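You operate a simulated robot arm through the tools that you are given. There is no shell and no other tool. Be economical: measure what you need, move in short steps, check, and stop when the job is done.

Carry out the task below with a simulated two-armed robot. There is one attempt and no reset: what you move stays moved.

JOB
Move the carton marked full to the dispatch bench in both hands and clamp it.
Fine: wing nut freed and bench stop drawn back before the lift; the carton flat, its handles between stop block and blue clamp.

The check looks at the end state, three seconds after you hand in, the way a careful person would. Anything else that was tipped, shoved, dropped, spilled or broken makes it a failure.

ROBOT AND FRAMES
Two 7-joint arms with two-finger parallel grippers on one trunk, on a base that drives. Base frame: it is fixed to the floor where the robot stands at the start and does not move with it; the origin is under the middle of the robot, x ahead of it, y to its left, z up; the surface under the hand at the start is at about z = 780. Lengths are in mm, angles in degrees, forces in N, time in s.
The left shoulder is at the start at [110, 169, 1486], the right one opposite. With the tool pointing down near the work surface each hand reaches from about 340 to 700 mm from the robot's upright axis, wherever it stands, measured 20 degrees to its own side. Places, roughly: bench stop [600, 300, 800]; blue clamp [-1100, 300, 800]; dispatch bench [-1300, 1300, 800]; wing nut of the bench stop [500, 0, 800]. Payload 1.57 kg a hand.
Tool frame (each hand has its own): the origin (TCP) lies between the finger pads and is the grasp point; the fingertips stand 30 mm ahead of it; z points along the fingers, y is the line along which they close. Largest opening 80 mm; finger width 17, thickness 12; the body of the gripper, 40 by 82 mm, starts 80 mm behind the TCP.
Orientation is that of the tool frame in the base frame, as a unit quaternion [w, x, y, z]. With the fingers straight down and closing along the base's y, the tool's x points along the base's -x, its y along +y and its z along -z.

CONTROLS
- The arms move only by the tool nudge_tool. It takes "left_deltas", "right_deltas" or both (then of equal length, played together; a hand with none holds still); each is a list of rows, each a list of 7 numbers: the opening in per cent of the stroke, from 0 (shut) to 100 (fully open), then the shift along the tool's x, y, z in mm, then the turn, a rotation vector about the tool's x, y, z in rad. In form: [[gripper, x, y, z, wx, wy, wz], ...]. A call has 1 to 8 rows; each row shifts and turns the commanded pose from where the row before left it, along the tool's axes as they then stand. Rows are played at 5 a second. More than 50 mm and 8.6 degrees between two rows, or a gripper value outside its range, and nothing of the call is played. A pose out of reach is approached as far as the arm can. The call stops where the force on the tool passes 80 N (or 10 N more than at its start, if that is more) or the arm is blocked; 0.2 s more then pass. Each finger travels about 72 mm/s and halts on what it meets, pressing with about 38 N; the grip force reading is that of the motor and also rises with nothing between the fingers. The clock runs only during rows and for 0.2 s after the last one: add rows that do not move to give the fingers time. It gives the time, the measured TCP pose, the force on the tool (base axes), the opening and the grip force at its end, in the units of the frame above (readings bear some noise), with the torque about the TCP (base axes, N m) and any sound that the robot's microphone picked up, and new pictures: "pictures" is both (left out), scene, wrist or none (wrist: the cameras of the hands that moved).
- Cameras (640 x 400 px; columns grow to the right, rows downward): "scene" is now at [90.5, 61.7, 1650.9]; the picture's right is [0.98, -0.17, -0.00], its down [-0.16, -0.89, -0.43] and it looks along [0.08, 0.43, -0.90] (base axes); focal length 214 px, centre (320, 200). "left" rides on the left gripper at [72, 7, -122] in its tool frame; the picture's right is [-0.09, 1.00, 0.00], its down [-0.84, -0.08, -0.54] and it looks along [-0.54, -0.05, 0.84] (tool axes); focal length 238 px, centre (320, 200). "right" rides on the right gripper at [72, -6, -122] in its tool frame; the picture's right is [0.09, 1.00, 0.00], its down [-0.84, 0.08, -0.54] and it looks along [-0.54, 0.05, 0.84] (tool axes); focal length 238 px, centre (320, 200). There is no depth. A picture from a camera that has moved, and an enlarged one, comes with that camera's place and axes in the base frame and with its lens.
- move_column(by): slides the trunk up (or, below 0, down) by that many mm; the arms and the scene camera ride with it, the base frame stays. It gives what a move gives, with no picture.
- steer(legs): drives the robot by 1 to 6 legs, each [ahead, left, turn to the left] in mm, mm and degrees, along the robot's own axes; the way and the turn of a leg run together, so that a leg with both is an arc; at most 1500 mm and 180 degrees a leg. The arms and the cameras ride along, it lands a little off, and it stops where it bumps. It gives what a move gives, and a new picture of the scene camera.
- head_to(pan, tilt): turns the head with the scene camera to pan (to the left, within 86 degrees either way) and tilt (down, from -29 to 69), counted from straight ahead of the robot. It gives what a move gives, and a new picture of the scene camera.
- enlarge(camera, box): a new picture of the part [left, top, right, bottom] of that camera's present view, enlarged. It takes no simulated time.
- sign_off(): hands the job in; it is judged then, once.

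Work in short steps. Places have to be worked out from the pictures, the camera data and where the tool is seen: move nearer, look again, correct. Check each grasp and each placing, and mend what went wrong. You have 120 turns and 260 pictures in all, those below and enlarged ones among them. Open the grippers and draw the arms clear of the work before you hand the job in, unless the task says otherwise; then end with one line.

The tools are called after "Request:" by a JSON object that holds its "op" and its "data". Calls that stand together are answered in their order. nudge_tool: Moves the arms, as the interface text tells. Its arguments: {"type":"object","properties":{"left_deltas":{"type":"array","items":{"type":"array","items":{"type":"number"}}},"right_deltas":{"type":"array","items":{"type":"array","items":{"type":"number"}}},"pictures":{"type":"string","enum":["both","scene","wrist","none"]}},"required":[]} The other tools are called the same way: move_column (by) slides the trunk up or down; steer (legs) drives the base; head_to (pan, tilt) turns the head that bears the scene camera; enlarge (camera, box) takes an enlarged picture of a part of a camera's view; sign_off () hands the job in.

At the start:

```text
time_s: 0.0
left_tcp_pos: [408.1, 583.3, 999.7]
left_ee_rot: [0.0, -0.001, 1.0, 0.0]
left_ft_force: [-0.4, -0.2, 1.1]
left_wrist_torque: [-0.02, -0.01, 0.01]
left_grip_width: 80.0
left_finger_force: 0.1
right_tcp_pos: [626.9, 84.0, 1183.2]
right_ee_rot: [0.001, 0.0, 1.0, 0.001]
right_ft_force: [0.2, -0.4, 0.5]
right_wrist_torque: [-0.03, 0.03, 0.02]
right_grip_width: 80.3
right_finger_force: 0.0
trunk travel left (down, up): [-800.0, 90.0]
robot x, y, heading: [-2.7, 0.3, 0.0]
head pan, tilt: [80.0, 64.2]
```

scene: 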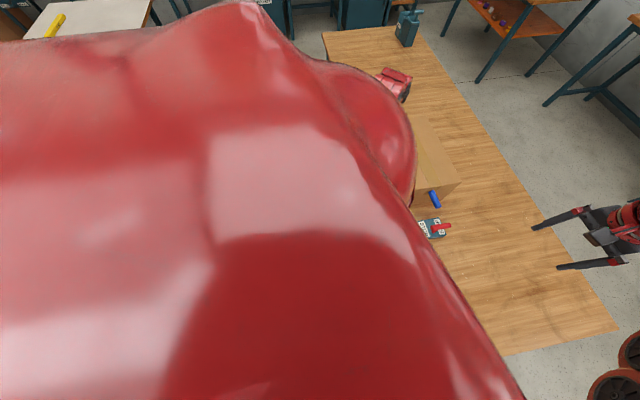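
right: 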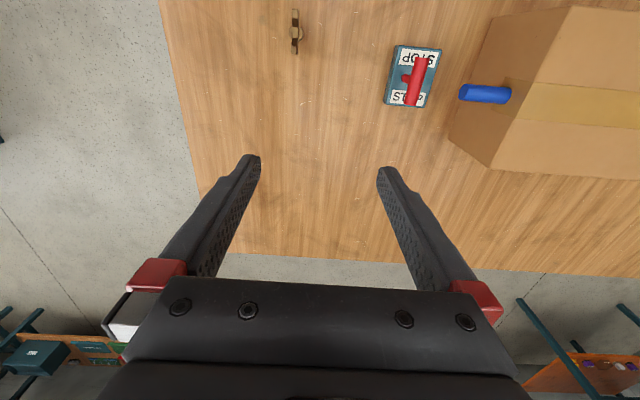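
left: 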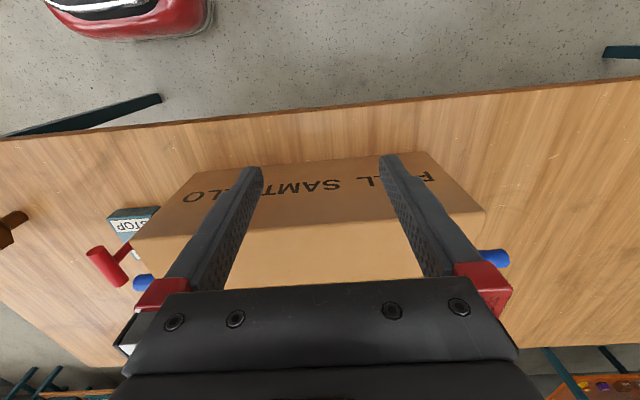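

The head is looking to the left, with the arm in the way. I turn it forward to see the bench with the carton, stop and wing nut.

Request:
{"op": "head_to", "data": {"pan": 15, "tilt": 50}}

Request:
{"op": "enlarge", "data": {"camera": "left", "box": [0, 100, 640, 400]}}

Request:
{"op": "enlarge", "data": {"camera": "right", "box": [240, 0, 640, 200]}}

```text
time_s: 1.4
left_tcp_pos: [407.8, 582.4, 1000.3]
left_ee_rot: [0.0, 0.0, 1.0, -0.002]
left_ft_force: [0.2, 0.0, -0.2]
left_wrist_torque: [-0.02, -0.04, -0.04]
left_grip_width: 80.0
left_finger_force: 0.1
right_tcp_pos: [626.6, 85.0, 1184.6]
right_ee_rot: [0.0, 0.0, 1.0, 0.0]
right_ft_force: [0.4, -1.7, 0.3]
right_wrist_torque: [0.03, 0.0, -0.03]
right_grip_width: 79.9
right_finger_force: 0.1
trunk travel left (down, up): [-800.0, 90.0]
robot x, y, heading: [0.9, -0.4, 0.1]
head pan, tilt: [15.0, 50.0]
camera scene: at [154.1, 21.1, 1668.2], right [0.26, -0.97, 0.0], down [-0.74, -0.2, -0.64], along [0.62, 0.17, -0.77], focal length 214 px, centre (320, 200)
```

scene: 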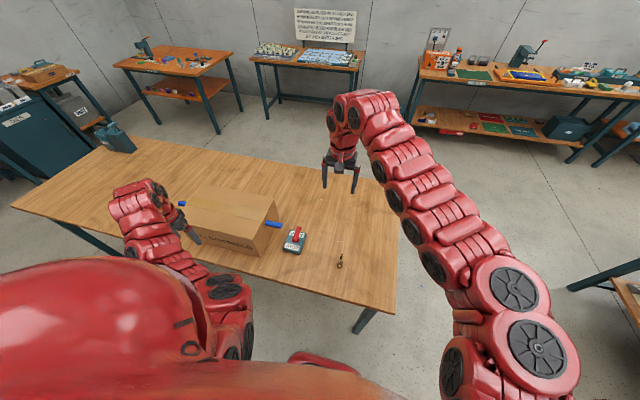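

```text
1.00 times, centred on (320, 250) of left (not enlarged: the box is as wide or as high as the picture)
camera zoom: at [336.0, 589.5, 1122.1], right [0.09, 1.0, 0.0], down [0.84, -0.08, 0.54], along [0.54, -0.05, -0.84], focal length 238 px, centre (320, 150)
```

zoom: 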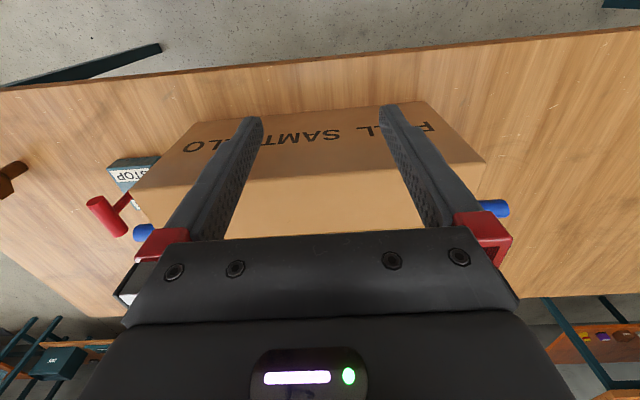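

```text
1.60 times, centred on (440, 100) of right
camera zoom: at [555.0, 78.4, 1304.8], right [-0.09, 1.0, 0.0], down [0.84, 0.08, 0.54], along [0.54, 0.05, -0.84], focal length 381 px, centre (128, 360)
```

zoom: 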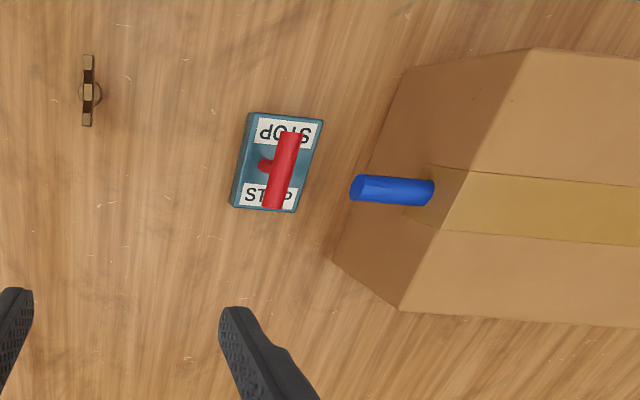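

One carton stands on this bench, with its handles along y, next to a STOP block with a red handle and a wing nut. I enlarge the view to read the label and the bench hardware.

Request:
{"op": "enlarge", "data": {"camera": "scene", "box": [160, 160, 400, 310]}}

Request:
{"op": "enlarge", "data": {"camera": "scene", "box": [0, 20, 320, 220]}}

Request:
{"op": "enlarge", "data": {"camera": "scene", "box": [290, 0, 370, 50]}}

Request:
{"op": "enlarge", "data": {"camera": "right", "box": [270, 0, 470, 125]}}

```text
2.67 times, centred on (280, 235) of scene
camera zoom: at [154.1, 21.1, 1668.2], right [0.26, -0.97, 0.0], down [-0.74, -0.2, -0.64], along [0.62, 0.17, -0.77], focal length 572 px, centre (427, 107)
```

zoom: 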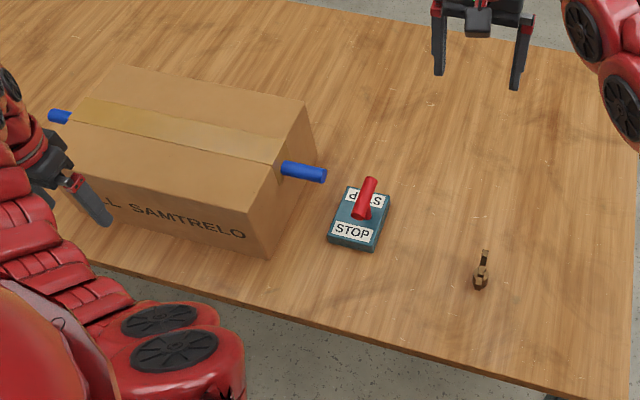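

```text
2.00 times, centred on (160, 120) of scene
camera zoom: at [154.1, 21.1, 1668.2], right [0.26, -0.97, 0.0], down [-0.74, -0.2, -0.64], along [0.62, 0.17, -0.77], focal length 429 px, centre (640, 360)
```

zoom: 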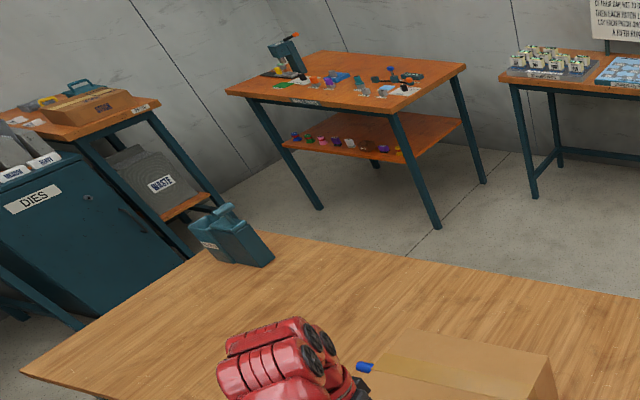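

```text
8.00 times, centred on (330, 25) of scene
camera zoom: at [154.1, 21.1, 1668.2], right [0.26, -0.97, 0.0], down [-0.74, -0.2, -0.64], along [0.62, 0.17, -0.77], focal length 1716 px, centre (240, 1600)
```

zoom: 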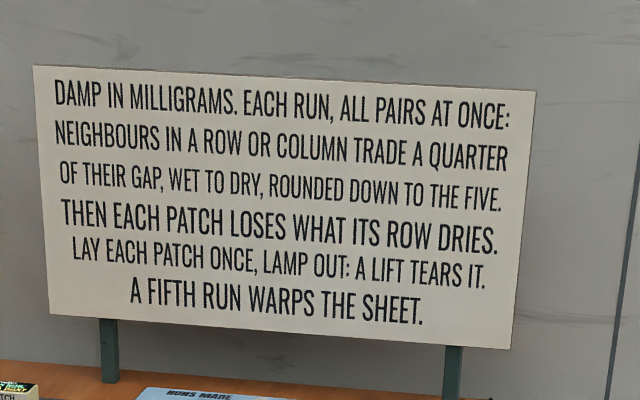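

```text
3.20 times, centred on (370, 62) of right
camera zoom: at [555.0, 78.4, 1304.8], right [-0.09, 1.0, 0.0], down [0.84, 0.08, 0.54], along [0.54, 0.05, -0.84], focal length 763 px, centre (160, 640)
```

zoom: 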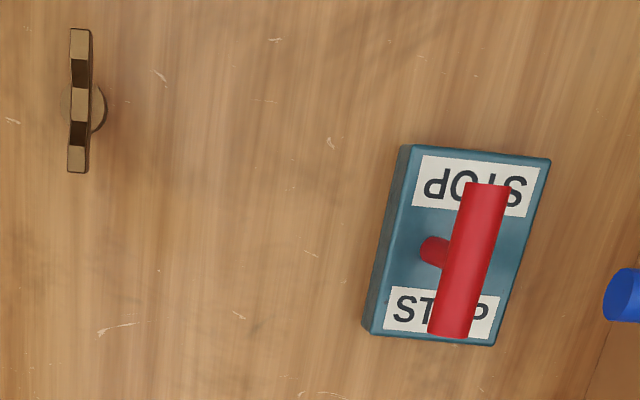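

The label reads FULL SAMTRELO, so this is the carton. I place the wing nut at about (536, 33), with its blade along x, and the stop at about (586, 250). I bring the right hand above the wing nut.

Request:
{"op": "nudge_tool", "data": {"right_deltas": [[100, 22, -13, 40, 0, 0, 0], [100, 22, -13, 40, 0, 0, 0], [100, 22, -13, 40, 0, 0, 0], [100, 24, -13, 40, 0, 0, 0], [100, 0, 0, 40, 0, 0, 0], [100, 0, 0, 34, 0, 0, 0], [100, 0, 0, 0, 0, 0, 0]], "pictures": "wrist"}}

```text
time_s: 3.0
left_tcp_pos: [408.4, 583.3, 999.8]
left_ee_rot: [0.0, 0.0, 1.0, -0.001]
left_ft_force: [0.3, 0.5, -0.1]
left_wrist_torque: [-0.01, 0.0, 0.02]
left_grip_width: 79.6
left_finger_force: 0.0
right_tcp_pos: [593.4, 64.6, 1049.4]
right_ee_rot: [0.001, 0.0, 1.0, 0.0]
right_ft_force: [0.1, -1.2, 0.0]
right_wrist_torque: [-0.03, 0.02, -0.03]
right_grip_width: 79.9
right_finger_force: 0.0
right hand out of reach, approached as far as the arm can: row 2, 3, 4
trunk travel left (down, up): [-800.0, 90.0]
robot x, y, heading: [-3.8, 4.2, -0.2]
head pan, tilt: [15.0, 50.0]
camera right: at [522.3, 58.1, 1170.8], right [-0.09, 1.0, 0.0], down [0.84, 0.08, 0.54], along [0.54, 0.05, -0.84], focal length 238 px, centre (320, 200)
```

right: 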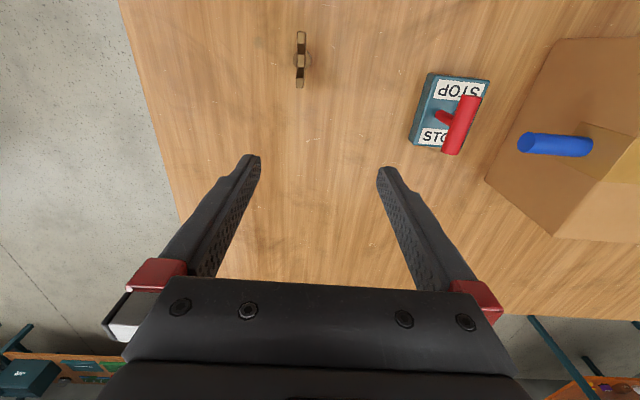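

The arm could not come in so close at this height. I go lower first and then move in.

Request:
{"op": "nudge_tool", "data": {"right_deltas": [[100, 0, 0, 40, 0, 0, 0], [100, 0, 0, 40, 0, 0, 0], [100, 15, -8, 20, 0, 0, 0], [100, 15, -8, 0, 0, 0, 0], [100, 15, -8, 0, 0, 0, 0], [100, 10, -7, 0, 0, 0, 0], [100, 0, 0, 0, 0, 0, 0]], "pictures": "wrist"}}

```text
time_s: 4.6
left_tcp_pos: [408.3, 583.9, 998.9]
left_ee_rot: [0.0, 0.0, 1.0, 0.0]
left_ft_force: [-0.1, 0.9, -1.1]
left_wrist_torque: [-0.02, -0.01, 0.02]
left_grip_width: 79.9
left_finger_force: 0.0
right_tcp_pos: [551.9, 40.3, 939.8]
right_ee_rot: [0.0, 0.0, 1.0, 0.0]
right_ft_force: [0.3, -0.5, -0.2]
right_wrist_torque: [0.0, -0.02, 0.01]
right_grip_width: 79.9
right_finger_force: 0.2
right hand out of reach, approached as far as the arm can: row 5, 6
trunk travel left (down, up): [-800.0, 90.0]
robot x, y, heading: [3.6, 0.3, 0.1]
head pan, tilt: [15.0, 50.0]
camera right: at [479.6, 34.6, 1060.3], right [-0.09, 1.0, 0.0], down [0.84, 0.08, 0.54], along [0.54, 0.05, -0.84], focal length 238 px, centre (320, 200)
```

right: 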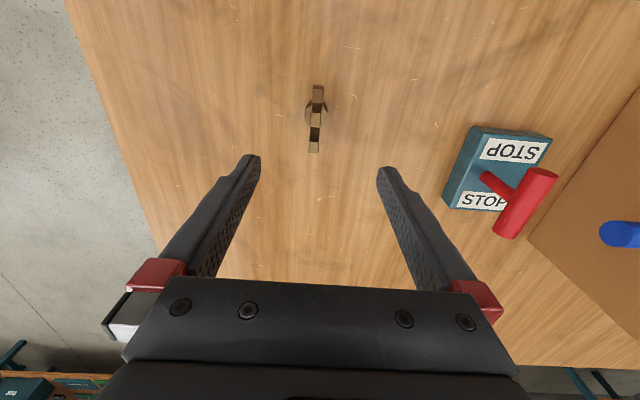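

The hand is at its inner limit across the body, so I drive the robot back and to the right to give the right arm room.

Request:
{"op": "steer", "data": {"legs": [[-120, 0, 0], [0, -150, 0]]}}

```text
time_s: 6.8
left_tcp_pos: [287.9, 435.2, 999.0]
left_ee_rot: [0.0, -0.001, 1.0, -0.001]
left_ft_force: [-0.1, -0.1, -0.3]
left_wrist_torque: [-0.01, 0.01, 0.01]
left_grip_width: 80.2
left_finger_force: 0.0
right_tcp_pos: [432.0, -108.9, 939.2]
right_ee_rot: [-0.001, 0.0, 1.0, 0.0]
right_ft_force: [0.3, 0.6, 0.4]
right_wrist_torque: [0.05, 0.04, -0.02]
right_grip_width: 80.1
right_finger_force: 0.0
trunk travel left (down, up): [-800.0, 90.0]
robot x, y, heading: [-120.0, -151.5, 0.0]
head pan, tilt: [15.0, 50.0]
camera scene: at [35.5, -126.4, 1668.0], right [0.26, -0.97, 0.0], down [-0.74, -0.2, -0.64], along [0.62, 0.17, -0.77], focal length 214 px, centre (320, 200)
```

scene: 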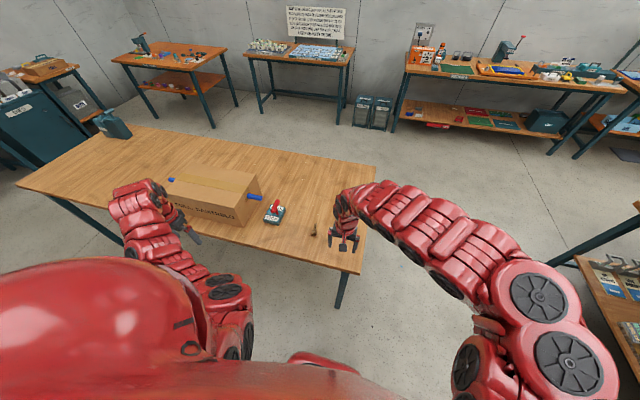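

Now I move the right hand over the wing nut at about (540, 36) at the same height.

Request:
{"op": "nudge_tool", "data": {"right_deltas": [[100, -27, 36, 0, 0, 0, 0], [100, -27, 36, 0, 0, 0, 0], [100, -27, 36, 0, 0, 0, 0], [100, -27, 36, 0, 0, 0, 0], [100, 0, 0, 30, 0, 0, 0], [100, 0, 0, 20, 0, 0, 0], [100, 0, 0, 0, 0, 0, 0]], "pictures": "wrist"}}

```text
time_s: 8.4
left_tcp_pos: [286.5, 434.6, 999.7]
left_ee_rot: [0.0, 0.0, 1.0, 0.0]
left_ft_force: [0.0, -0.3, 0.8]
left_wrist_torque: [0.01, 0.0, 0.0]
left_grip_width: 80.2
left_finger_force: 0.0
right_tcp_pos: [484.2, -1.7, 922.6]
right_ee_rot: [0.0, 0.001, 1.0, 0.0]
right_ft_force: [-0.3, -0.1, 0.6]
right_wrist_torque: [-0.02, -0.03, 0.05]
right_grip_width: 79.9
right_finger_force: 0.1
right hand out of reach, approached as far as the arm can: row 3, 4, 5, 6
trunk travel left (down, up): [-800.0, 90.0]
robot x, y, heading: [-116.1, -148.9, -0.1]
head pan, tilt: [15.0, 50.0]
camera right: at [412.4, -7.5, 1042.8], right [-0.09, 1.0, 0.0], down [0.84, 0.08, 0.54], along [0.54, 0.05, -0.84], focal length 238 px, centre (320, 200)
```

right: 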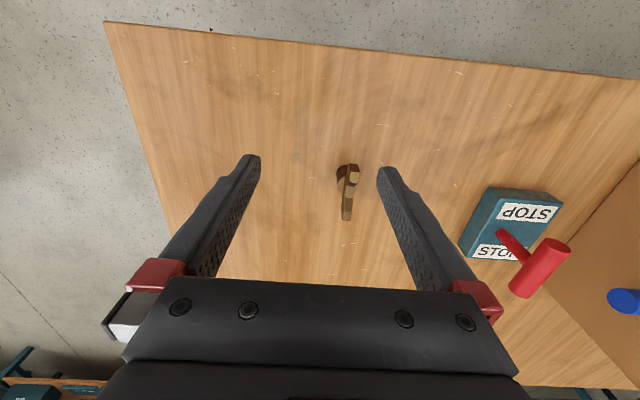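

The reach rule favours each hand's own side, so the robot must stand further left, with the nut at about −20° to it. I raise and withdraw the right hand first, then drive left.

Request:
{"op": "nudge_tool", "data": {"right_deltas": [[100, 20, -35, -25, 0, 0, 0], [100, 20, -35, -25, 0, 0, 0], [100, 20, -35, -25, 0, 0, 0], [100, 10, -35, -25, 0, 0, 0], [100, 0, -35, -25, 0, 0, 0], [100, 0, -35, -25, 0, 0, 0]], "pictures": "none"}}

Request:
{"op": "steer", "data": {"legs": [[0, 365, 0]]}}

```text
time_s: 9.8
left_tcp_pos: [288.3, 431.4, 1000.2]
left_ee_rot: [0.0, 0.0, 1.0, 0.001]
left_ft_force: [0.0, -0.2, -0.2]
left_wrist_torque: [0.02, -0.01, -0.02]
left_grip_width: 80.1
left_finger_force: 0.0
right_tcp_pos: [502.5, -179.3, 1039.7]
right_ee_rot: [-0.001, 0.0, 1.0, 0.001]
right_ft_force: [-0.5, -0.1, 0.4]
right_wrist_torque: [0.0, -0.02, -0.01]
right_grip_width: 79.8
right_finger_force: 0.0
right hand out of reach, approached as far as the arm can: row 3, 4, 5, 6
trunk travel left (down, up): [-800.0, 90.0]
robot x, y, heading: [-117.1, -149.3, 0.0]
head pan, tilt: [15.0, 50.0]
```

```text
time_s: 12.1
left_tcp_pos: [290.7, 796.3, 999.5]
left_ee_rot: [0.0, 0.002, 1.0, 0.0]
left_ft_force: [-0.5, 0.6, 0.3]
left_wrist_torque: [0.01, -0.02, 0.01]
left_grip_width: 80.1
left_finger_force: 0.1
right_tcp_pos: [504.0, 182.4, 1040.6]
right_ee_rot: [-0.002, 0.002, 1.0, 0.0]
right_ft_force: [0.2, -0.7, -0.4]
right_wrist_torque: [0.04, -0.02, 0.01]
right_grip_width: 79.9
right_finger_force: 0.0
trunk travel left (down, up): [-800.0, 90.0]
robot x, y, heading: [-122.3, 216.2, -0.1]
head pan, tilt: [15.0, 50.0]
camera scene: at [35.2, 234.4, 1668.2], right [0.26, -0.97, 0.0], down [-0.74, -0.2, -0.64], along [0.62, 0.16, -0.77], focal length 214 px, centre (320, 200)
```

scene: 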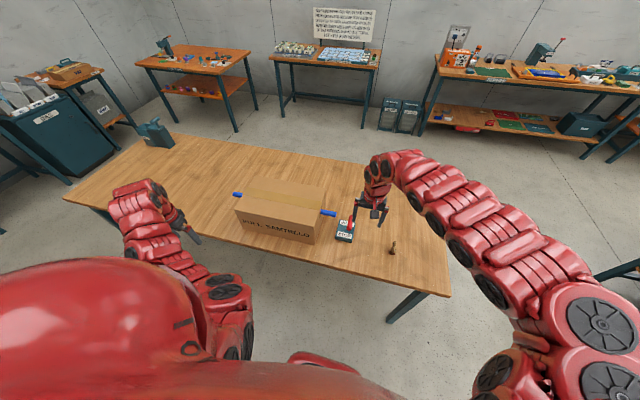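

Robot is now at y=216. I move the right hand down and over to the nut in one slanting path, staying on the near side of the red handle.

Request:
{"op": "nudge_tool", "data": {"right_deltas": [[100, -9, -37, 0, 0, 0, 0], [100, -9, -37, 20, 0, 0, 0], [100, -9, -36, 30, 0, 0, 0], [100, -9, -36, 30, 0, 0, 0], [100, 0, 0, 40, 0, 0, 0], [100, 0, 0, 20, 0, 0, 0], [100, 0, 0, 0, 0, 0, 0]], "pictures": "wrist"}}

```text
time_s: 13.7
left_tcp_pos: [289.6, 795.4, 1000.0]
left_ee_rot: [0.001, 0.002, 1.0, 0.0]
left_ft_force: [0.5, 0.5, -0.8]
left_wrist_torque: [0.02, 0.0, -0.02]
left_grip_width: 80.0
left_finger_force: 0.0
right_tcp_pos: [536.9, 37.4, 900.6]
right_ee_rot: [-0.002, 0.001, 1.0, 0.0]
right_ft_force: [-0.1, 0.6, -0.4]
right_wrist_torque: [0.01, 0.0, -0.01]
right_grip_width: 80.0
right_finger_force: 0.0
trunk travel left (down, up): [-800.0, 90.0]
robot x, y, heading: [-118.7, 212.2, -0.2]
head pan, tilt: [15.0, 50.0]
camera right: at [464.4, 30.9, 1022.5], right [-0.09, 1.0, 0.0], down [0.84, 0.07, 0.54], along [0.54, 0.05, -0.84], focal length 238 px, centre (320, 200)
```

right: 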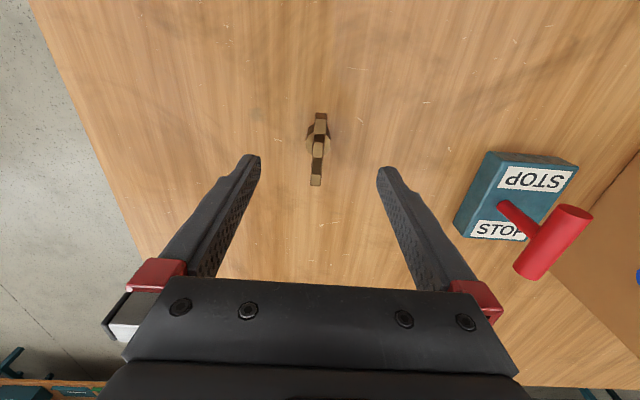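

Nut centre is about (543, 37). I go down to 850 to see its height and alignment.

Request:
{"op": "nudge_tool", "data": {"right_deltas": [[100, -6, 0, 30, 0, 0, 0], [100, 0, 0, 20, 0, 0, 0], [100, 0, 0, 0, 0, 0, 0]], "pictures": "wrist"}}

Request:
{"op": "enlarge", "data": {"camera": "right", "box": [220, 100, 420, 225]}}

```text
time_s: 14.5
left_tcp_pos: [290.5, 796.6, 999.9]
left_ee_rot: [-0.001, 0.001, 1.0, 0.0]
left_ft_force: [-0.8, -0.3, 0.0]
left_wrist_torque: [-0.03, 0.01, -0.03]
left_grip_width: 80.1
left_finger_force: 0.1
right_tcp_pos: [542.5, 36.4, 849.1]
right_ee_rot: [-0.001, 0.003, 1.0, 0.001]
right_ft_force: [0.1, -0.3, 0.1]
right_wrist_torque: [0.0, -0.01, 0.02]
right_grip_width: 80.1
right_finger_force: 0.1
trunk travel left (down, up): [-800.0, 90.0]
robot x, y, heading: [-115.5, 214.3, -0.4]
head pan, tilt: [15.0, 50.0]
camera right: at [470.6, 30.8, 971.6], right [-0.09, 1.0, 0.0], down [0.84, 0.07, 0.54], along [0.54, 0.05, -0.84], focal length 238 px, centre (320, 200)
```

right: 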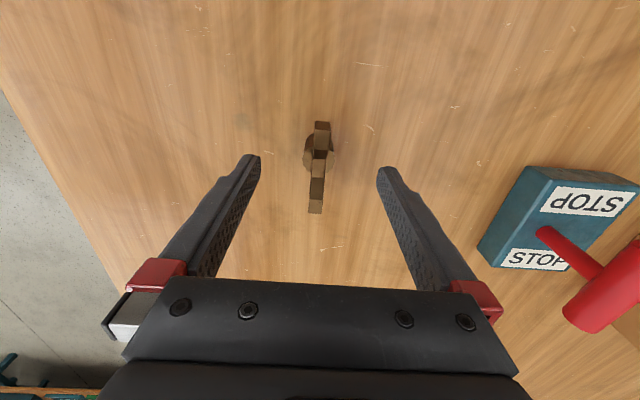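

```text
3.20 times, centred on (320, 162) of right
camera zoom: at [470.6, 30.8, 971.6], right [-0.09, 1.0, 0.0], down [0.84, 0.07, 0.54], along [0.54, 0.05, -0.84], focal length 763 px, centre (320, 320)
```

zoom: 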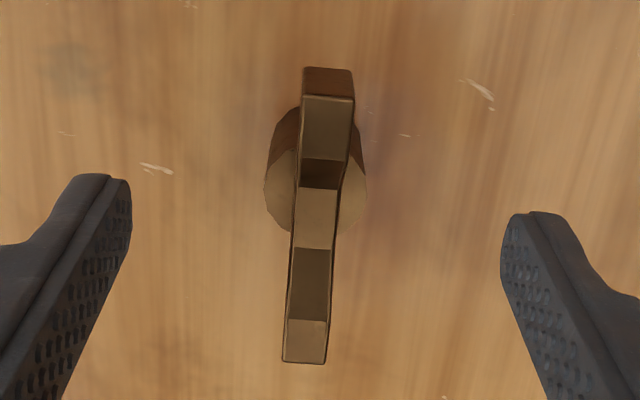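

The nut has a hub at the bottom and a thin blade above it, lined up with the fingers at about (544, 37). I go down to about 834 and close on the blade.

Request:
{"op": "nudge_tool", "data": {"right_deltas": [[60, -2, 0.5, 15, 0, 0, 0], [0, 0, 0, 0, 0, 0, 0], [0, 0, 0, 0, 0, 0, 0], [0, 0, 0, 0, 0, 0, 0]], "pictures": "wrist"}}

```text
time_s: 15.5
left_tcp_pos: [291.0, 794.3, 1000.2]
left_ee_rot: [-0.001, 0.002, 1.0, 0.001]
left_ft_force: [-0.6, -0.6, 0.1]
left_wrist_torque: [-0.02, 0.0, -0.01]
left_grip_width: 80.2
left_finger_force: 0.0
right_tcp_pos: [543.3, 35.3, 835.5]
right_ee_rot: [-0.004, 0.003, 1.0, -0.001]
right_ft_force: [-2.3, -10.6, -1.3]
right_wrist_torque: [-0.51, 0.03, 0.01]
right_grip_width: 23.7
right_finger_force: 35.6
trunk travel left (down, up): [-800.0, 90.0]
robot x, y, heading: [-119.3, 214.1, 0.0]
head pan, tilt: [15.0, 50.0]
camera right: at [472.3, 29.8, 955.8], right [-0.09, 1.0, 0.0], down [0.84, 0.07, 0.54], along [0.54, 0.05, -0.84], focal length 238 px, centre (320, 200)
```

right: 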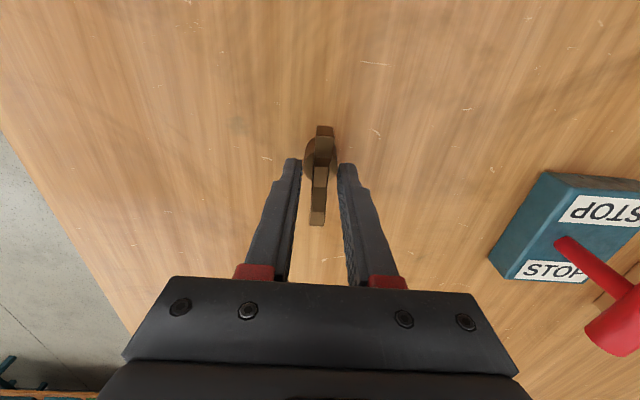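

The width of 23.7 means I hold the hub. I open, rise 12 mm and close on the blade.

Request:
{"op": "nudge_tool", "data": {"right_deltas": [[40, 0, -1, 0, 0, 0, 0], [40, 0, 0, -12, 0, 0, 0], [40, 0, 0, 0, 0, 0, 0], [0, 0, 0, 0, 0, 0, 0], [0, 0, 0, 0, 0, 0, 0], [0, 0, 0, 0, 0, 0, 0]], "pictures": "wrist"}}

Request:
{"op": "enlarge", "data": {"camera": "right", "box": [220, 100, 420, 225]}}

```text
time_s: 16.9
left_tcp_pos: [291.8, 796.4, 999.8]
left_ee_rot: [0.0, 0.001, 1.0, 0.0]
left_ft_force: [-0.1, -0.7, -0.3]
left_wrist_torque: [0.01, -0.01, -0.01]
left_grip_width: 79.8
left_finger_force: 0.0
right_tcp_pos: [544.4, 37.1, 846.5]
right_ee_rot: [-0.002, 0.002, 1.0, 0.0]
right_ft_force: [-0.3, -4.6, 3.0]
right_wrist_torque: [-0.08, 0.3, 0.23]
right_grip_width: 9.9
right_finger_force: 27.5
trunk travel left (down, up): [-800.0, 90.0]
robot x, y, heading: [-115.9, 215.7, -0.5]
head pan, tilt: [15.0, 50.0]
camera right: at [473.2, 29.7, 967.6], right [-0.09, 1.0, 0.0], down [0.84, 0.07, 0.54], along [0.54, 0.05, -0.84], focal length 238 px, centre (320, 200)
```

right: 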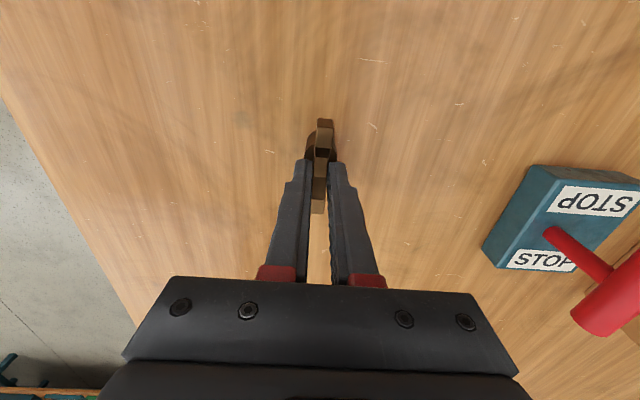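

```text
3.20 times, centred on (320, 162) of right
camera zoom: at [473.2, 29.7, 967.6], right [-0.09, 1.0, 0.0], down [0.84, 0.07, 0.54], along [0.54, 0.05, -0.84], focal length 763 px, centre (320, 320)
```

zoom: 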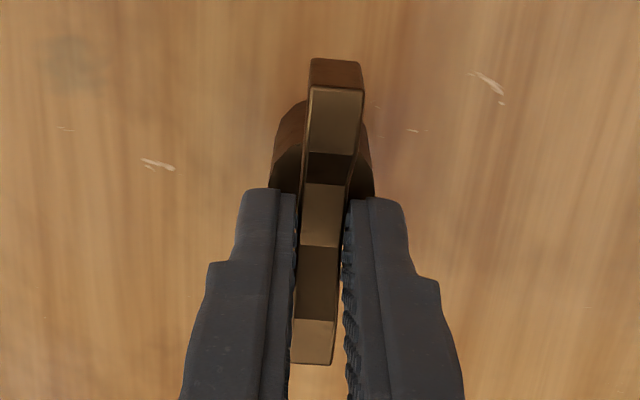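

The blade is held, 10 mm wide. I now turn it anticlockwise as seen from above (negative about tool z).

Request:
{"op": "nudge_tool", "data": {"right_deltas": [[0, 0, 0, 0, 0, 0, -0.13], [0, 0, 0, 0, 0, 0, -0.13], [0, 0, 0, 0, 0, 0, -0.13], [0, 0, 0, 0, 0, 0, -0.13]], "pictures": "wrist"}}

```text
time_s: 17.9
left_tcp_pos: [289.9, 797.0, 999.4]
left_ee_rot: [0.001, 0.001, 1.0, 0.0]
left_ft_force: [0.0, 0.3, 0.0]
left_wrist_torque: [0.0, 0.02, -0.02]
left_grip_width: 79.9
left_finger_force: 0.0
right_tcp_pos: [544.3, 37.4, 847.2]
right_ee_rot: [-0.002, -0.257, 0.966, 0.0]
right_ft_force: [-4.1, 3.0, 3.9]
right_wrist_torque: [-0.45, 0.44, -0.03]
right_grip_width: 10.0
right_finger_force: 27.5
trunk travel left (down, up): [-800.0, 90.0]
robot x, y, heading: [-121.5, 215.1, -0.2]
head pan, tilt: [15.0, 50.0]
camera right: at [485.5, -3.3, 967.6], right [-0.57, 0.82, 0.0], down [0.69, 0.48, 0.54], along [0.44, 0.31, -0.84], focal length 238 px, centre (320, 200)
```

right: 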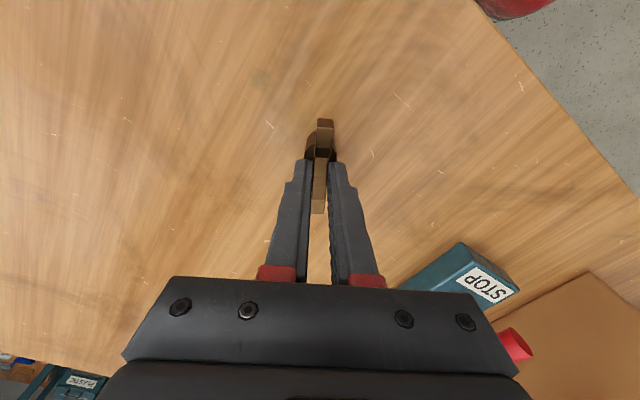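

The nut turns with the hand. I continue.

Request:
{"op": "nudge_tool", "data": {"right_deltas": [[0, 0, 0, 0, 0, 0, -0.14], [0, 0, 0, 0, 0, 0, -0.14], [0, 0, 0, 0, 0, 0, -0.14], [0, 0, 0, 0, 0, 0, -0.14], [0, 0, 0, 0, 0, 0, -0.14], [0, 0, 0, 0, 0, 0, -0.14], [0, 0, 0, 0, 0, 0, -0.14], [0, 0, 0, 0, 0, 0, -0.14]], "pictures": "wrist"}}

```text
time_s: 19.7
left_tcp_pos: [286.8, 798.5, 1000.5]
left_ee_rot: [0.003, 0.002, 1.0, -0.001]
left_ft_force: [0.0, -0.2, -0.8]
left_wrist_torque: [0.03, -0.01, -0.02]
left_grip_width: 80.0
left_finger_force: 0.0
right_tcp_pos: [540.2, 39.2, 848.7]
right_ee_rot: [0.003, 0.73, -0.683, -0.003]
right_ft_force: [-43.4, 18.0, -12.6]
right_wrist_torque: [0.11, 0.32, -0.61]
right_grip_width: 10.9
right_finger_force: 28.4
trunk travel left (down, up): [-800.0, 90.0]
robot x, y, heading: [-119.7, 218.1, -0.3]
head pan, tilt: [15.0, 50.0]
camera right: at [552.6, -32.3, 968.6], right [-0.99, -0.16, 0.01], down [-0.13, 0.83, 0.54], along [-0.09, 0.53, -0.84], focal length 238 px, centre (320, 200)
```

right: 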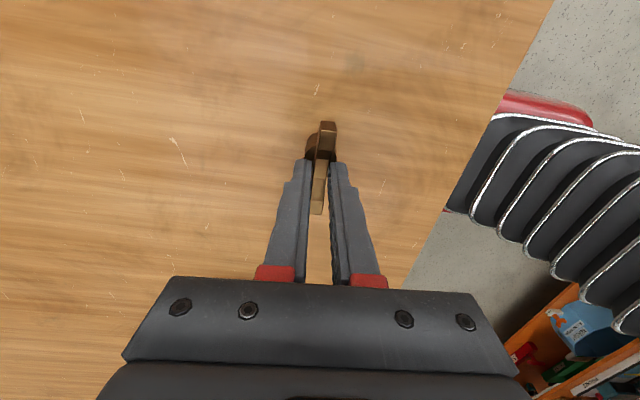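

The hand has turned about 94° and the force is now rising, so the nut has reached its end. I ease off, open and lift.

Request:
{"op": "nudge_tool", "data": {"right_deltas": [[0, 0, 0, 0, 0, 0, 0.06], [60, 0, 0, 0, 0, 0, 0], [60, 0, 0, 0, 0, 0, 0], [60, 0, 0, -40, 0, 0, 0], [60, 0, 0, -40, 0, 0, 0], [60, 0, 0, 0, 0, 0, 0]], "pictures": "wrist"}}

```text
time_s: 21.1
left_tcp_pos: [290.8, 796.4, 999.6]
left_ee_rot: [0.0, 0.002, 1.0, 0.0]
left_ft_force: [-0.4, -0.5, 0.0]
left_wrist_torque: [0.04, 0.01, -0.02]
left_grip_width: 79.9
left_finger_force: 0.0
right_tcp_pos: [546.8, 36.5, 925.3]
right_ee_rot: [0.002, 0.708, -0.706, -0.002]
right_ft_force: [-1.4, -0.3, 0.0]
right_wrist_torque: [-0.01, 0.0, 0.0]
right_grip_width: 48.1
right_finger_force: 0.1
trunk travel left (down, up): [-800.0, 90.0]
robot x, y, heading: [-117.4, 212.9, -0.3]
head pan, tilt: [15.0, 50.0]
camera right: at [553.8, -35.8, 1045.8], right [-1.0, -0.1, 0.0], down [-0.08, 0.84, 0.54], along [-0.06, 0.54, -0.84], focal length 238 px, centre (320, 200)
```

right: 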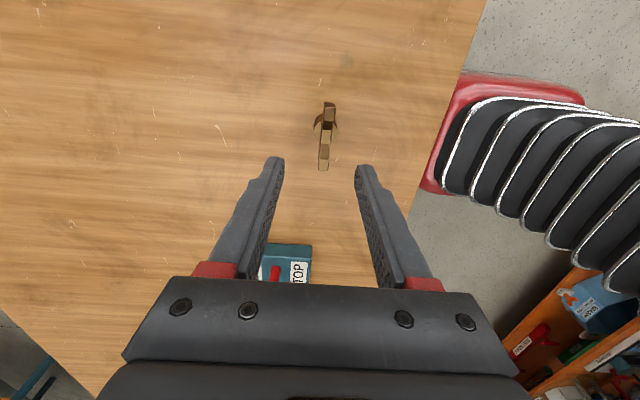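

The nut now stands a quarter turn round. I raise the hand, turn it back to its normal orientation, then drive so the stop's handle is on the right arm's good side.

Request:
{"op": "nudge_tool", "data": {"right_deltas": [[80, 0, 0, -40, 0, 0, 0.143], [80, 0, 0, -30, 0, 0, 0.143], [80, 0, 0, 0, 0, 0, 0.143], [80, 0, 0, 0, 0, 0, 0.143], [80, 0, 0, 0, 0, 0, 0.143], [80, 0, 0, 0, 0, 0, 0.143]], "pictures": "none"}}

Request:
{"op": "nudge_tool", "data": {"right_deltas": [[80, 0, 0, 0, 0, 0, 0.143], [80, 0, 0, 0, 0, 0, 0.143], [80, 0, 0, 0, 0, 0, 0.143], [80, 0, 0, 0, 0, 0, 0.143], [80, 0, 0, 0, 0, 0, 0.14], [80, 0, 0, 0, 0, 0, 0]], "pictures": "none"}}

Request:
{"op": "steer", "data": {"legs": [[0, 180, 0], [100, 0, 0]]}}

```text
time_s: 22.5
left_tcp_pos: [291.2, 796.1, 1000.6]
left_ee_rot: [0.0, 0.002, 1.0, 0.0]
left_ft_force: [-0.5, 0.1, -0.6]
left_wrist_torque: [0.0, 0.0, 0.01]
left_grip_width: 79.8
left_finger_force: 0.2
right_tcp_pos: [545.9, 35.2, 995.1]
right_ee_rot: [-0.002, -0.351, 0.936, 0.0]
right_ft_force: [0.1, 0.5, 0.6]
right_wrist_torque: [-0.01, 0.02, -0.02]
right_grip_width: 64.1
right_finger_force: 0.0
trunk travel left (down, up): [-800.0, 90.0]
robot x, y, heading: [-119.2, 214.0, -0.4]
head pan, tilt: [15.0, 50.0]
```

```text
time_s: 23.9
left_tcp_pos: [291.0, 796.5, 999.9]
left_ee_rot: [0.0, 0.002, 1.0, 0.0]
left_ft_force: [0.1, -0.4, 0.6]
left_wrist_torque: [0.01, 0.01, 0.0]
left_grip_width: 79.6
left_finger_force: 0.1
right_tcp_pos: [546.7, 37.0, 996.0]
right_ee_rot: [-0.002, -0.002, 1.0, 0.0]
right_ft_force: [-0.1, -0.1, 0.1]
right_wrist_torque: [-0.02, 0.02, 0.0]
right_grip_width: 63.7
right_finger_force: 0.1
trunk travel left (down, up): [-800.0, 90.0]
robot x, y, heading: [-118.4, 216.4, -0.4]
head pan, tilt: [15.0, 50.0]
```

```text
time_s: 26.1
left_tcp_pos: [389.8, 974.5, 1000.1]
left_ee_rot: [0.0, 0.001, 1.0, 0.0]
left_ft_force: [-1.2, 0.6, -0.4]
left_wrist_torque: [-0.02, -0.03, -0.01]
left_grip_width: 80.1
left_finger_force: 0.1
right_tcp_pos: [645.8, 214.3, 997.3]
right_ee_rot: [-0.002, -0.005, 1.0, 0.0]
right_ft_force: [0.0, 0.1, -0.3]
right_wrist_torque: [0.02, -0.01, -0.01]
right_grip_width: 64.0
right_finger_force: 0.2
trunk travel left (down, up): [-800.0, 90.0]
robot x, y, heading: [-18.1, 393.0, 0.0]
head pan, tilt: [15.0, 50.0]
camera scene: at [134.6, 413.3, 1668.2], right [0.26, -0.97, 0.0], down [-0.74, -0.2, -0.64], along [0.62, 0.16, -0.77], focal length 214 px, centre (320, 200)
```

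scene: 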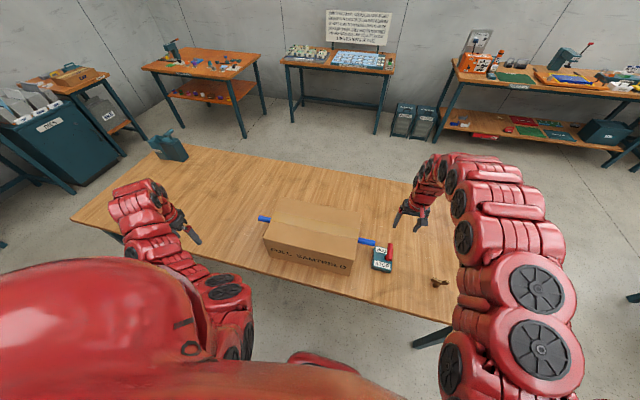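

I enlarge to locate the red handle and the carton handles better.

Request:
{"op": "enlarge", "data": {"camera": "scene", "box": [250, 180, 450, 305]}}

Request:
{"op": "enlarge", "data": {"camera": "right", "box": [160, 50, 640, 350]}}

```text
3.20 times, centred on (350, 242) of scene
camera zoom: at [134.6, 413.3, 1668.2], right [0.26, -0.97, 0.0], down [-0.74, -0.2, -0.64], along [0.62, 0.16, -0.77], focal length 686 px, centre (224, 64)
```

zoom: 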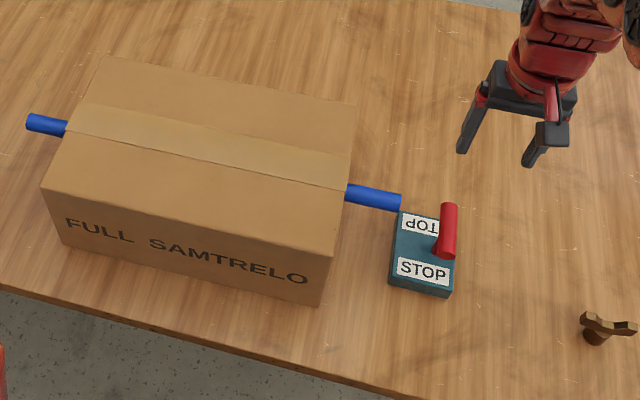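

```text
1.33 times, centred on (400, 200) of right
camera zoom: at [574.6, 207.9, 1118.0], right [-0.1, 0.99, 0.0], down [0.84, 0.08, 0.54], along [0.54, 0.05, -0.84], focal length 318 px, centre (213, 200)
```

zoom: 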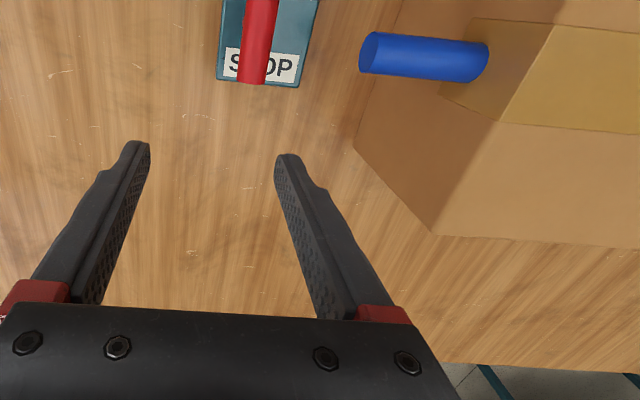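

I judge the red bar at about (580, 241, 885) running along x, and the carton's near handle end at about (590, 304, 907). I bring the half-open right hand above the bar.

Request:
{"op": "nudge_tool", "data": {"right_deltas": [[50, 22, 9, 0, 0, 0, 0], [50, 22, 9, 0, 0, 0, 0], [50, 22, 9, 20, 0, 0, 0], [50, 0, 0, 30, 0, 0, 0], [50, 0, 0, 0, 0, 0, 0]], "pictures": "wrist"}}

```text
time_s: 27.3
left_tcp_pos: [389.4, 973.5, 999.8]
left_ee_rot: [0.0, 0.001, 1.0, 0.0]
left_ft_force: [0.8, -0.4, -0.5]
left_wrist_torque: [0.01, 0.03, 0.0]
left_grip_width: 80.1
left_finger_force: 0.1
right_tcp_pos: [624.9, 222.7, 944.5]
right_ee_rot: [-0.002, -0.004, 1.0, -0.001]
right_ft_force: [0.4, -0.7, -0.4]
right_wrist_torque: [0.0, 0.0, -0.03]
right_grip_width: 40.2
right_finger_force: 0.1
right hand out of reach, approached as far as the arm can: row 1, 2
trunk travel left (down, up): [-800.0, 90.0]
robot x, y, heading: [-16.0, 394.9, -0.0]
head pan, tilt: [15.0, 50.0]
camera right: at [553.0, 215.4, 1065.5], right [-0.1, 0.99, 0.0], down [0.84, 0.08, 0.54], along [0.54, 0.05, -0.84], focal length 238 px, centre (320, 200)
```

right: 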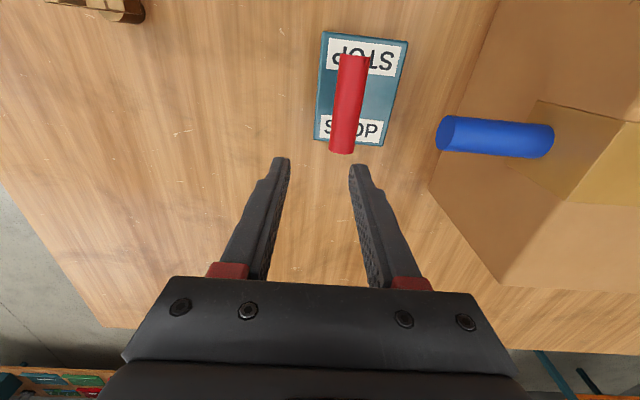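

Refined bar: x 558–620, y≈239. I move there, lower to 900 and look.

Request:
{"op": "nudge_tool", "data": {"right_deltas": [[50, 12, 8, 0, 0, 0, 0], [50, 12, 8, 10, 0, 0, 0], [50, 11, 0, 10, 0, 0, 0], [50, 0, 0, 20, 0, 0, 0], [50, 0, 0, 0, 0, 0, 0]], "pictures": "wrist"}}

```text
time_s: 28.5
left_tcp_pos: [390.2, 972.7, 999.9]
left_ee_rot: [0.0, 0.001, 1.0, -0.001]
left_ft_force: [-0.3, 0.8, -0.2]
left_wrist_torque: [-0.01, -0.03, 0.0]
left_grip_width: 80.0
left_finger_force: 0.0
right_tcp_pos: [589.6, 238.1, 904.4]
right_ee_rot: [-0.002, -0.004, 1.0, 0.0]
right_ft_force: [0.4, 1.0, 0.4]
right_wrist_torque: [0.03, -0.01, -0.03]
right_grip_width: 40.1
right_finger_force: 0.0
trunk travel left (down, up): [-800.0, 90.0]
robot x, y, heading: [-15.8, 393.5, -0.2]
head pan, tilt: [15.0, 50.0]
camera right: at [516.8, 231.6, 1025.9], right [-0.1, 0.99, 0.0], down [0.84, 0.08, 0.54], along [0.54, 0.05, -0.84], focal length 238 px, centre (320, 200)
```

right: 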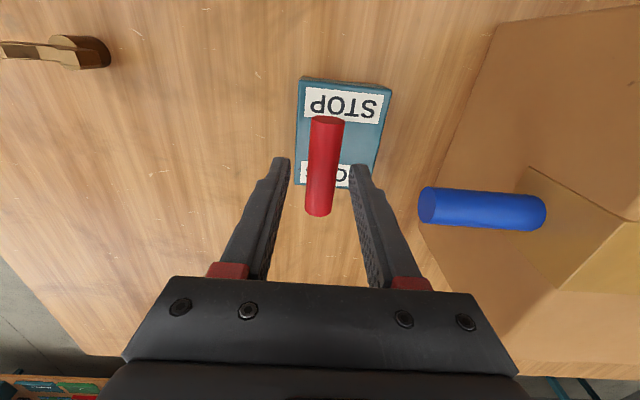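

The bar lies between the fingers. I go down 22 mm and close.

Request:
{"op": "nudge_tool", "data": {"right_deltas": [[50, 0, 0, 12, 0, 0, 0], [50, 0, 0, 10, 0, 0, 0], [0, 0, 0, 0, 0, 0, 0], [0, 0, 0, 0, 0, 0, 0], [0, 0, 0, 0, 0, 0, 0]], "pictures": "wrist"}}

```text
time_s: 29.7
left_tcp_pos: [390.3, 974.1, 999.0]
left_ee_rot: [0.0, 0.001, 1.0, 0.0]
left_ft_force: [0.6, 0.0, 0.3]
left_wrist_torque: [-0.04, 0.01, 0.01]
left_grip_width: 80.2
left_finger_force: 0.1
right_tcp_pos: [588.8, 239.1, 882.3]
right_ee_rot: [-0.001, -0.005, 1.0, 0.001]
right_ft_force: [0.0, 1.4, -4.0]
right_wrist_torque: [0.02, -0.39, -0.16]
right_grip_width: 21.3
right_finger_force: 34.7
trunk travel left (down, up): [-800.0, 90.0]
robot x, y, heading: [-15.5, 391.6, -0.2]
head pan, tilt: [15.0, 50.0]
camera right: at [517.2, 232.1, 1003.8], right [-0.1, 0.99, 0.0], down [0.84, 0.08, 0.54], along [0.54, 0.05, -0.84], focal length 238 px, centre (320, 200)
```

right: 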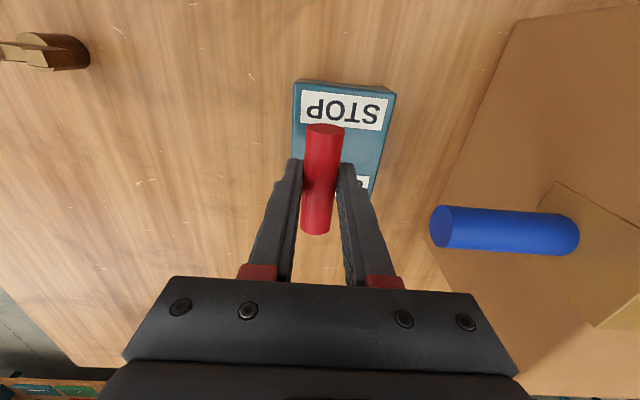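

The bar is held, 21 mm wide. I draw the stop back, away from the carton (−y), in small steps and watch the force.

Request:
{"op": "nudge_tool", "data": {"right_deltas": [[0, 0, -8, 0, 0, 0, 0], [0, 0, -8, 0, 0, 0, 0], [0, 0, -8, 0, 0, 0, 0], [0, 0, 0, 0, 0, 0, 0]], "pictures": "wrist"}}

```text
time_s: 30.7
left_tcp_pos: [391.3, 974.7, 999.2]
left_ee_rot: [-0.001, 0.001, 1.0, -0.001]
left_ft_force: [0.2, -0.2, 0.4]
left_wrist_torque: [0.01, 0.01, 0.01]
left_grip_width: 80.0
left_finger_force: 0.2
right_tcp_pos: [588.2, 214.8, 881.7]
right_ee_rot: [-0.003, -0.004, 1.0, 0.001]
right_ft_force: [-4.0, 2.5, -14.8]
right_wrist_torque: [0.02, -0.27, -0.13]
right_grip_width: 21.4
right_finger_force: 34.4
trunk travel left (down, up): [-800.0, 90.0]
robot x, y, heading: [-20.3, 390.2, -0.1]
head pan, tilt: [15.0, 50.0]
camera right: at [517.5, 207.5, 1004.0], right [-0.1, 0.99, 0.0], down [0.84, 0.08, 0.54], along [0.53, 0.05, -0.84], focal length 238 px, centre (320, 200)
```

right: 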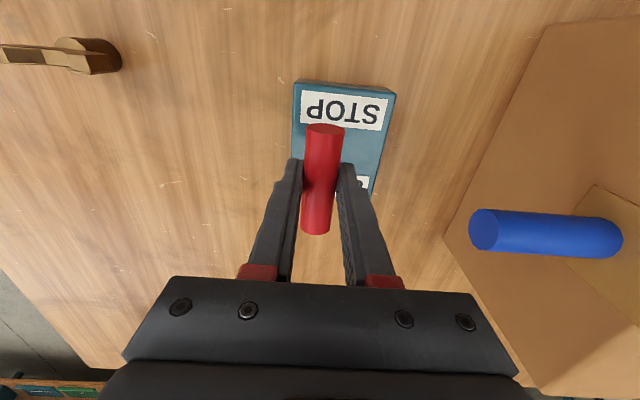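

It slides freely. I continue drawing it back until the end of its travel.

Request:
{"op": "nudge_tool", "data": {"right_deltas": [[0, 0, -10, 0, 0, 0, 0], [0, 0, -10, 0, 0, 0, 0], [0, 0, -10, 0, 0, 0, 0], [0, 0, -10, 0, 0, 0, 0], [0, 0, -10, 0, 0, 0, 0], [0, 0, 0, 0, 0, 0, 0]], "pictures": "wrist"}}

```text
time_s: 32.1
left_tcp_pos: [391.3, 973.6, 1000.0]
left_ee_rot: [-0.001, 0.002, 1.0, 0.0]
left_ft_force: [0.4, -0.4, 0.6]
left_wrist_torque: [0.02, -0.02, -0.01]
left_grip_width: 80.1
left_finger_force: 0.1
right_tcp_pos: [589.5, 163.9, 884.0]
right_ee_rot: [-0.005, -0.003, 1.0, 0.0]
right_ft_force: [-11.9, 2.9, -27.5]
right_wrist_torque: [0.02, 0.39, -0.2]
right_grip_width: 21.2
right_finger_force: 34.1
trunk travel left (down, up): [-800.0, 90.0]
robot x, y, heading: [-19.0, 391.0, -0.3]
head pan, tilt: [15.0, 50.0]
camera right: at [517.7, 158.1, 1004.3], right [-0.1, 1.0, 0.0], down [0.84, 0.08, 0.54], along [0.53, 0.05, -0.84], focal length 238 px, centre (320, 200)
```

right: 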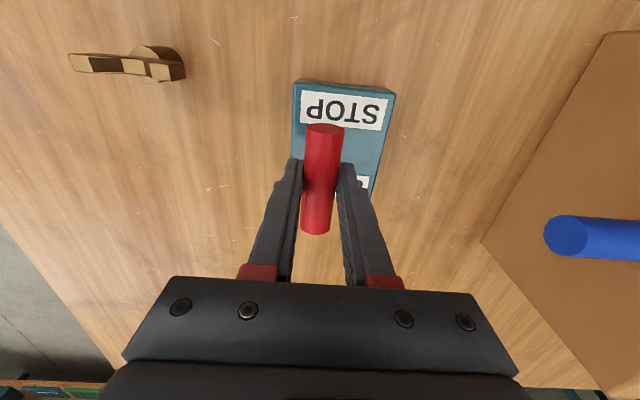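

Drawn back 75 mm and still sliding. I go a little further to find the end.

Request:
{"op": "nudge_tool", "data": {"right_deltas": [[0, 0, -8, 2, 0, 0, 0], [0, 0, -8, 0, 0, 0, 0], [0, 0, -8, 0, 0, 0, 0], [0, 0, -8, 0, 0, 0, 0], [0, 0, 0, 0, 0, 0, 0]], "pictures": "wrist"}}

```text
time_s: 33.1
left_tcp_pos: [383.7, 983.7, 999.2]
left_ee_rot: [0.002, -0.003, 1.0, -0.001]
left_ft_force: [0.4, -0.1, 0.1]
left_wrist_torque: [0.03, -0.04, -0.01]
left_grip_width: 80.0
left_finger_force: 0.1
right_tcp_pos: [588.3, 159.1, 883.2]
right_ee_rot: [-0.004, -0.011, 1.0, 0.004]
right_ft_force: [3.2, 54.0, 13.1]
right_wrist_torque: [0.91, 0.84, -0.48]
right_grip_width: 21.7
right_finger_force: 34.4
trunk travel left (down, up): [-800.0, 90.0]
robot x, y, heading: [-16.9, 397.4, -0.1]
head pan, tilt: [15.0, 50.0]
stopped in row 4 (right hand): the force on the tool passed its limit at 83 N (the readings are from after the stop); the commanded pose is now the measured one
camera right: at [517.9, 150.9, 1004.0], right [-0.11, 0.99, 0.01], down [0.84, 0.09, 0.54], along [0.53, 0.07, -0.84], focal length 238 px, centre (320, 200)
```

right: 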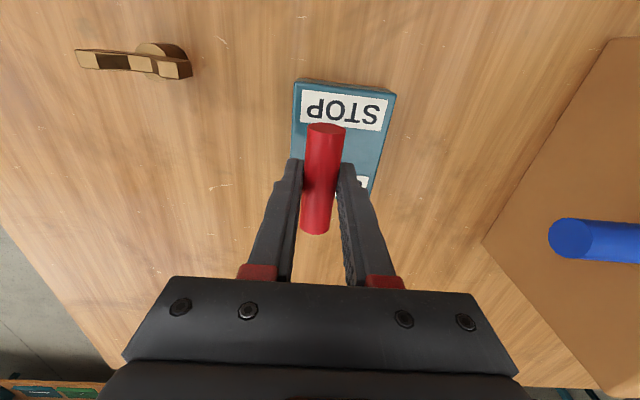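

End of travel at 80 mm drawn back. I release and rise straight up.

Request:
{"op": "nudge_tool", "data": {"right_deltas": [[0, 0, 2, 0, 0, 0, 0], [50, 0, 0, 0, 0, 0, 0], [50, 0, 0, 0, 0, 0, 0], [50, 0, 0, -35, 0, 0, 0], [50, 0, 0, -40, 0, 0, 0], [50, 0, 0, -40, 0, 0, 0], [50, 0, 0, 0, 0, 0, 0]], "pictures": "scene"}}

Request:
{"op": "enlarge", "data": {"camera": "scene", "box": [210, 160, 450, 310]}}

```text
time_s: 34.7
left_tcp_pos: [387.2, 976.6, 999.3]
left_ee_rot: [0.0, -0.002, 1.0, 0.001]
left_ft_force: [-0.2, 0.4, -0.2]
left_wrist_torque: [0.0, 0.0, 0.0]
left_grip_width: 80.0
left_finger_force: 0.1
right_tcp_pos: [599.8, 146.7, 988.5]
right_ee_rot: [-0.006, -0.008, 1.0, 0.003]
right_ft_force: [0.9, -0.5, 0.2]
right_wrist_torque: [0.06, -0.03, 0.02]
right_grip_width: 40.2
right_finger_force: 0.1
right hand out of reach, approached as far as the arm can: row 5, 6
trunk travel left (down, up): [-800.0, 90.0]
robot x, y, heading: [-20.3, 396.4, 0.0]
head pan, tilt: [15.0, 50.0]
camera scene: at [135.8, 415.2, 1668.0], right [0.26, -0.97, 0.0], down [-0.74, -0.2, -0.64], along [0.62, 0.17, -0.77], focal length 214 px, centre (320, 200)
```

scene: 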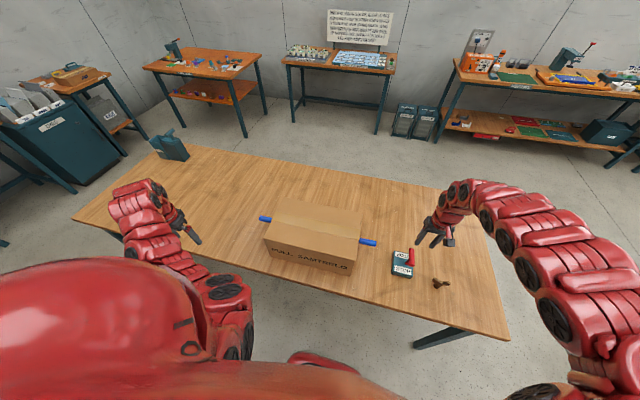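

```text
2.67 times, centred on (330, 235) of scene
camera zoom: at [135.8, 415.2, 1668.0], right [0.26, -0.97, 0.0], down [-0.74, -0.2, -0.64], along [0.62, 0.17, -0.77], focal length 572 px, centre (293, 107)
```

zoom: 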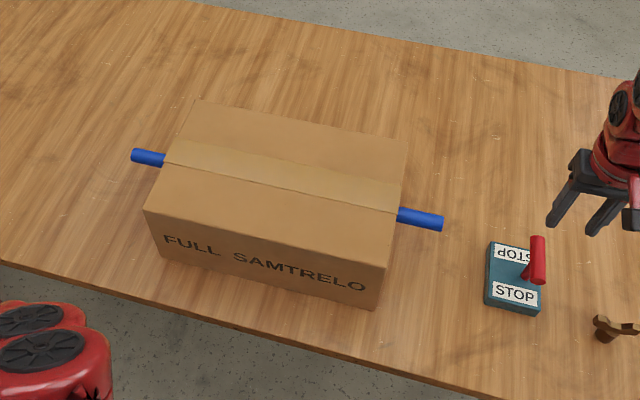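

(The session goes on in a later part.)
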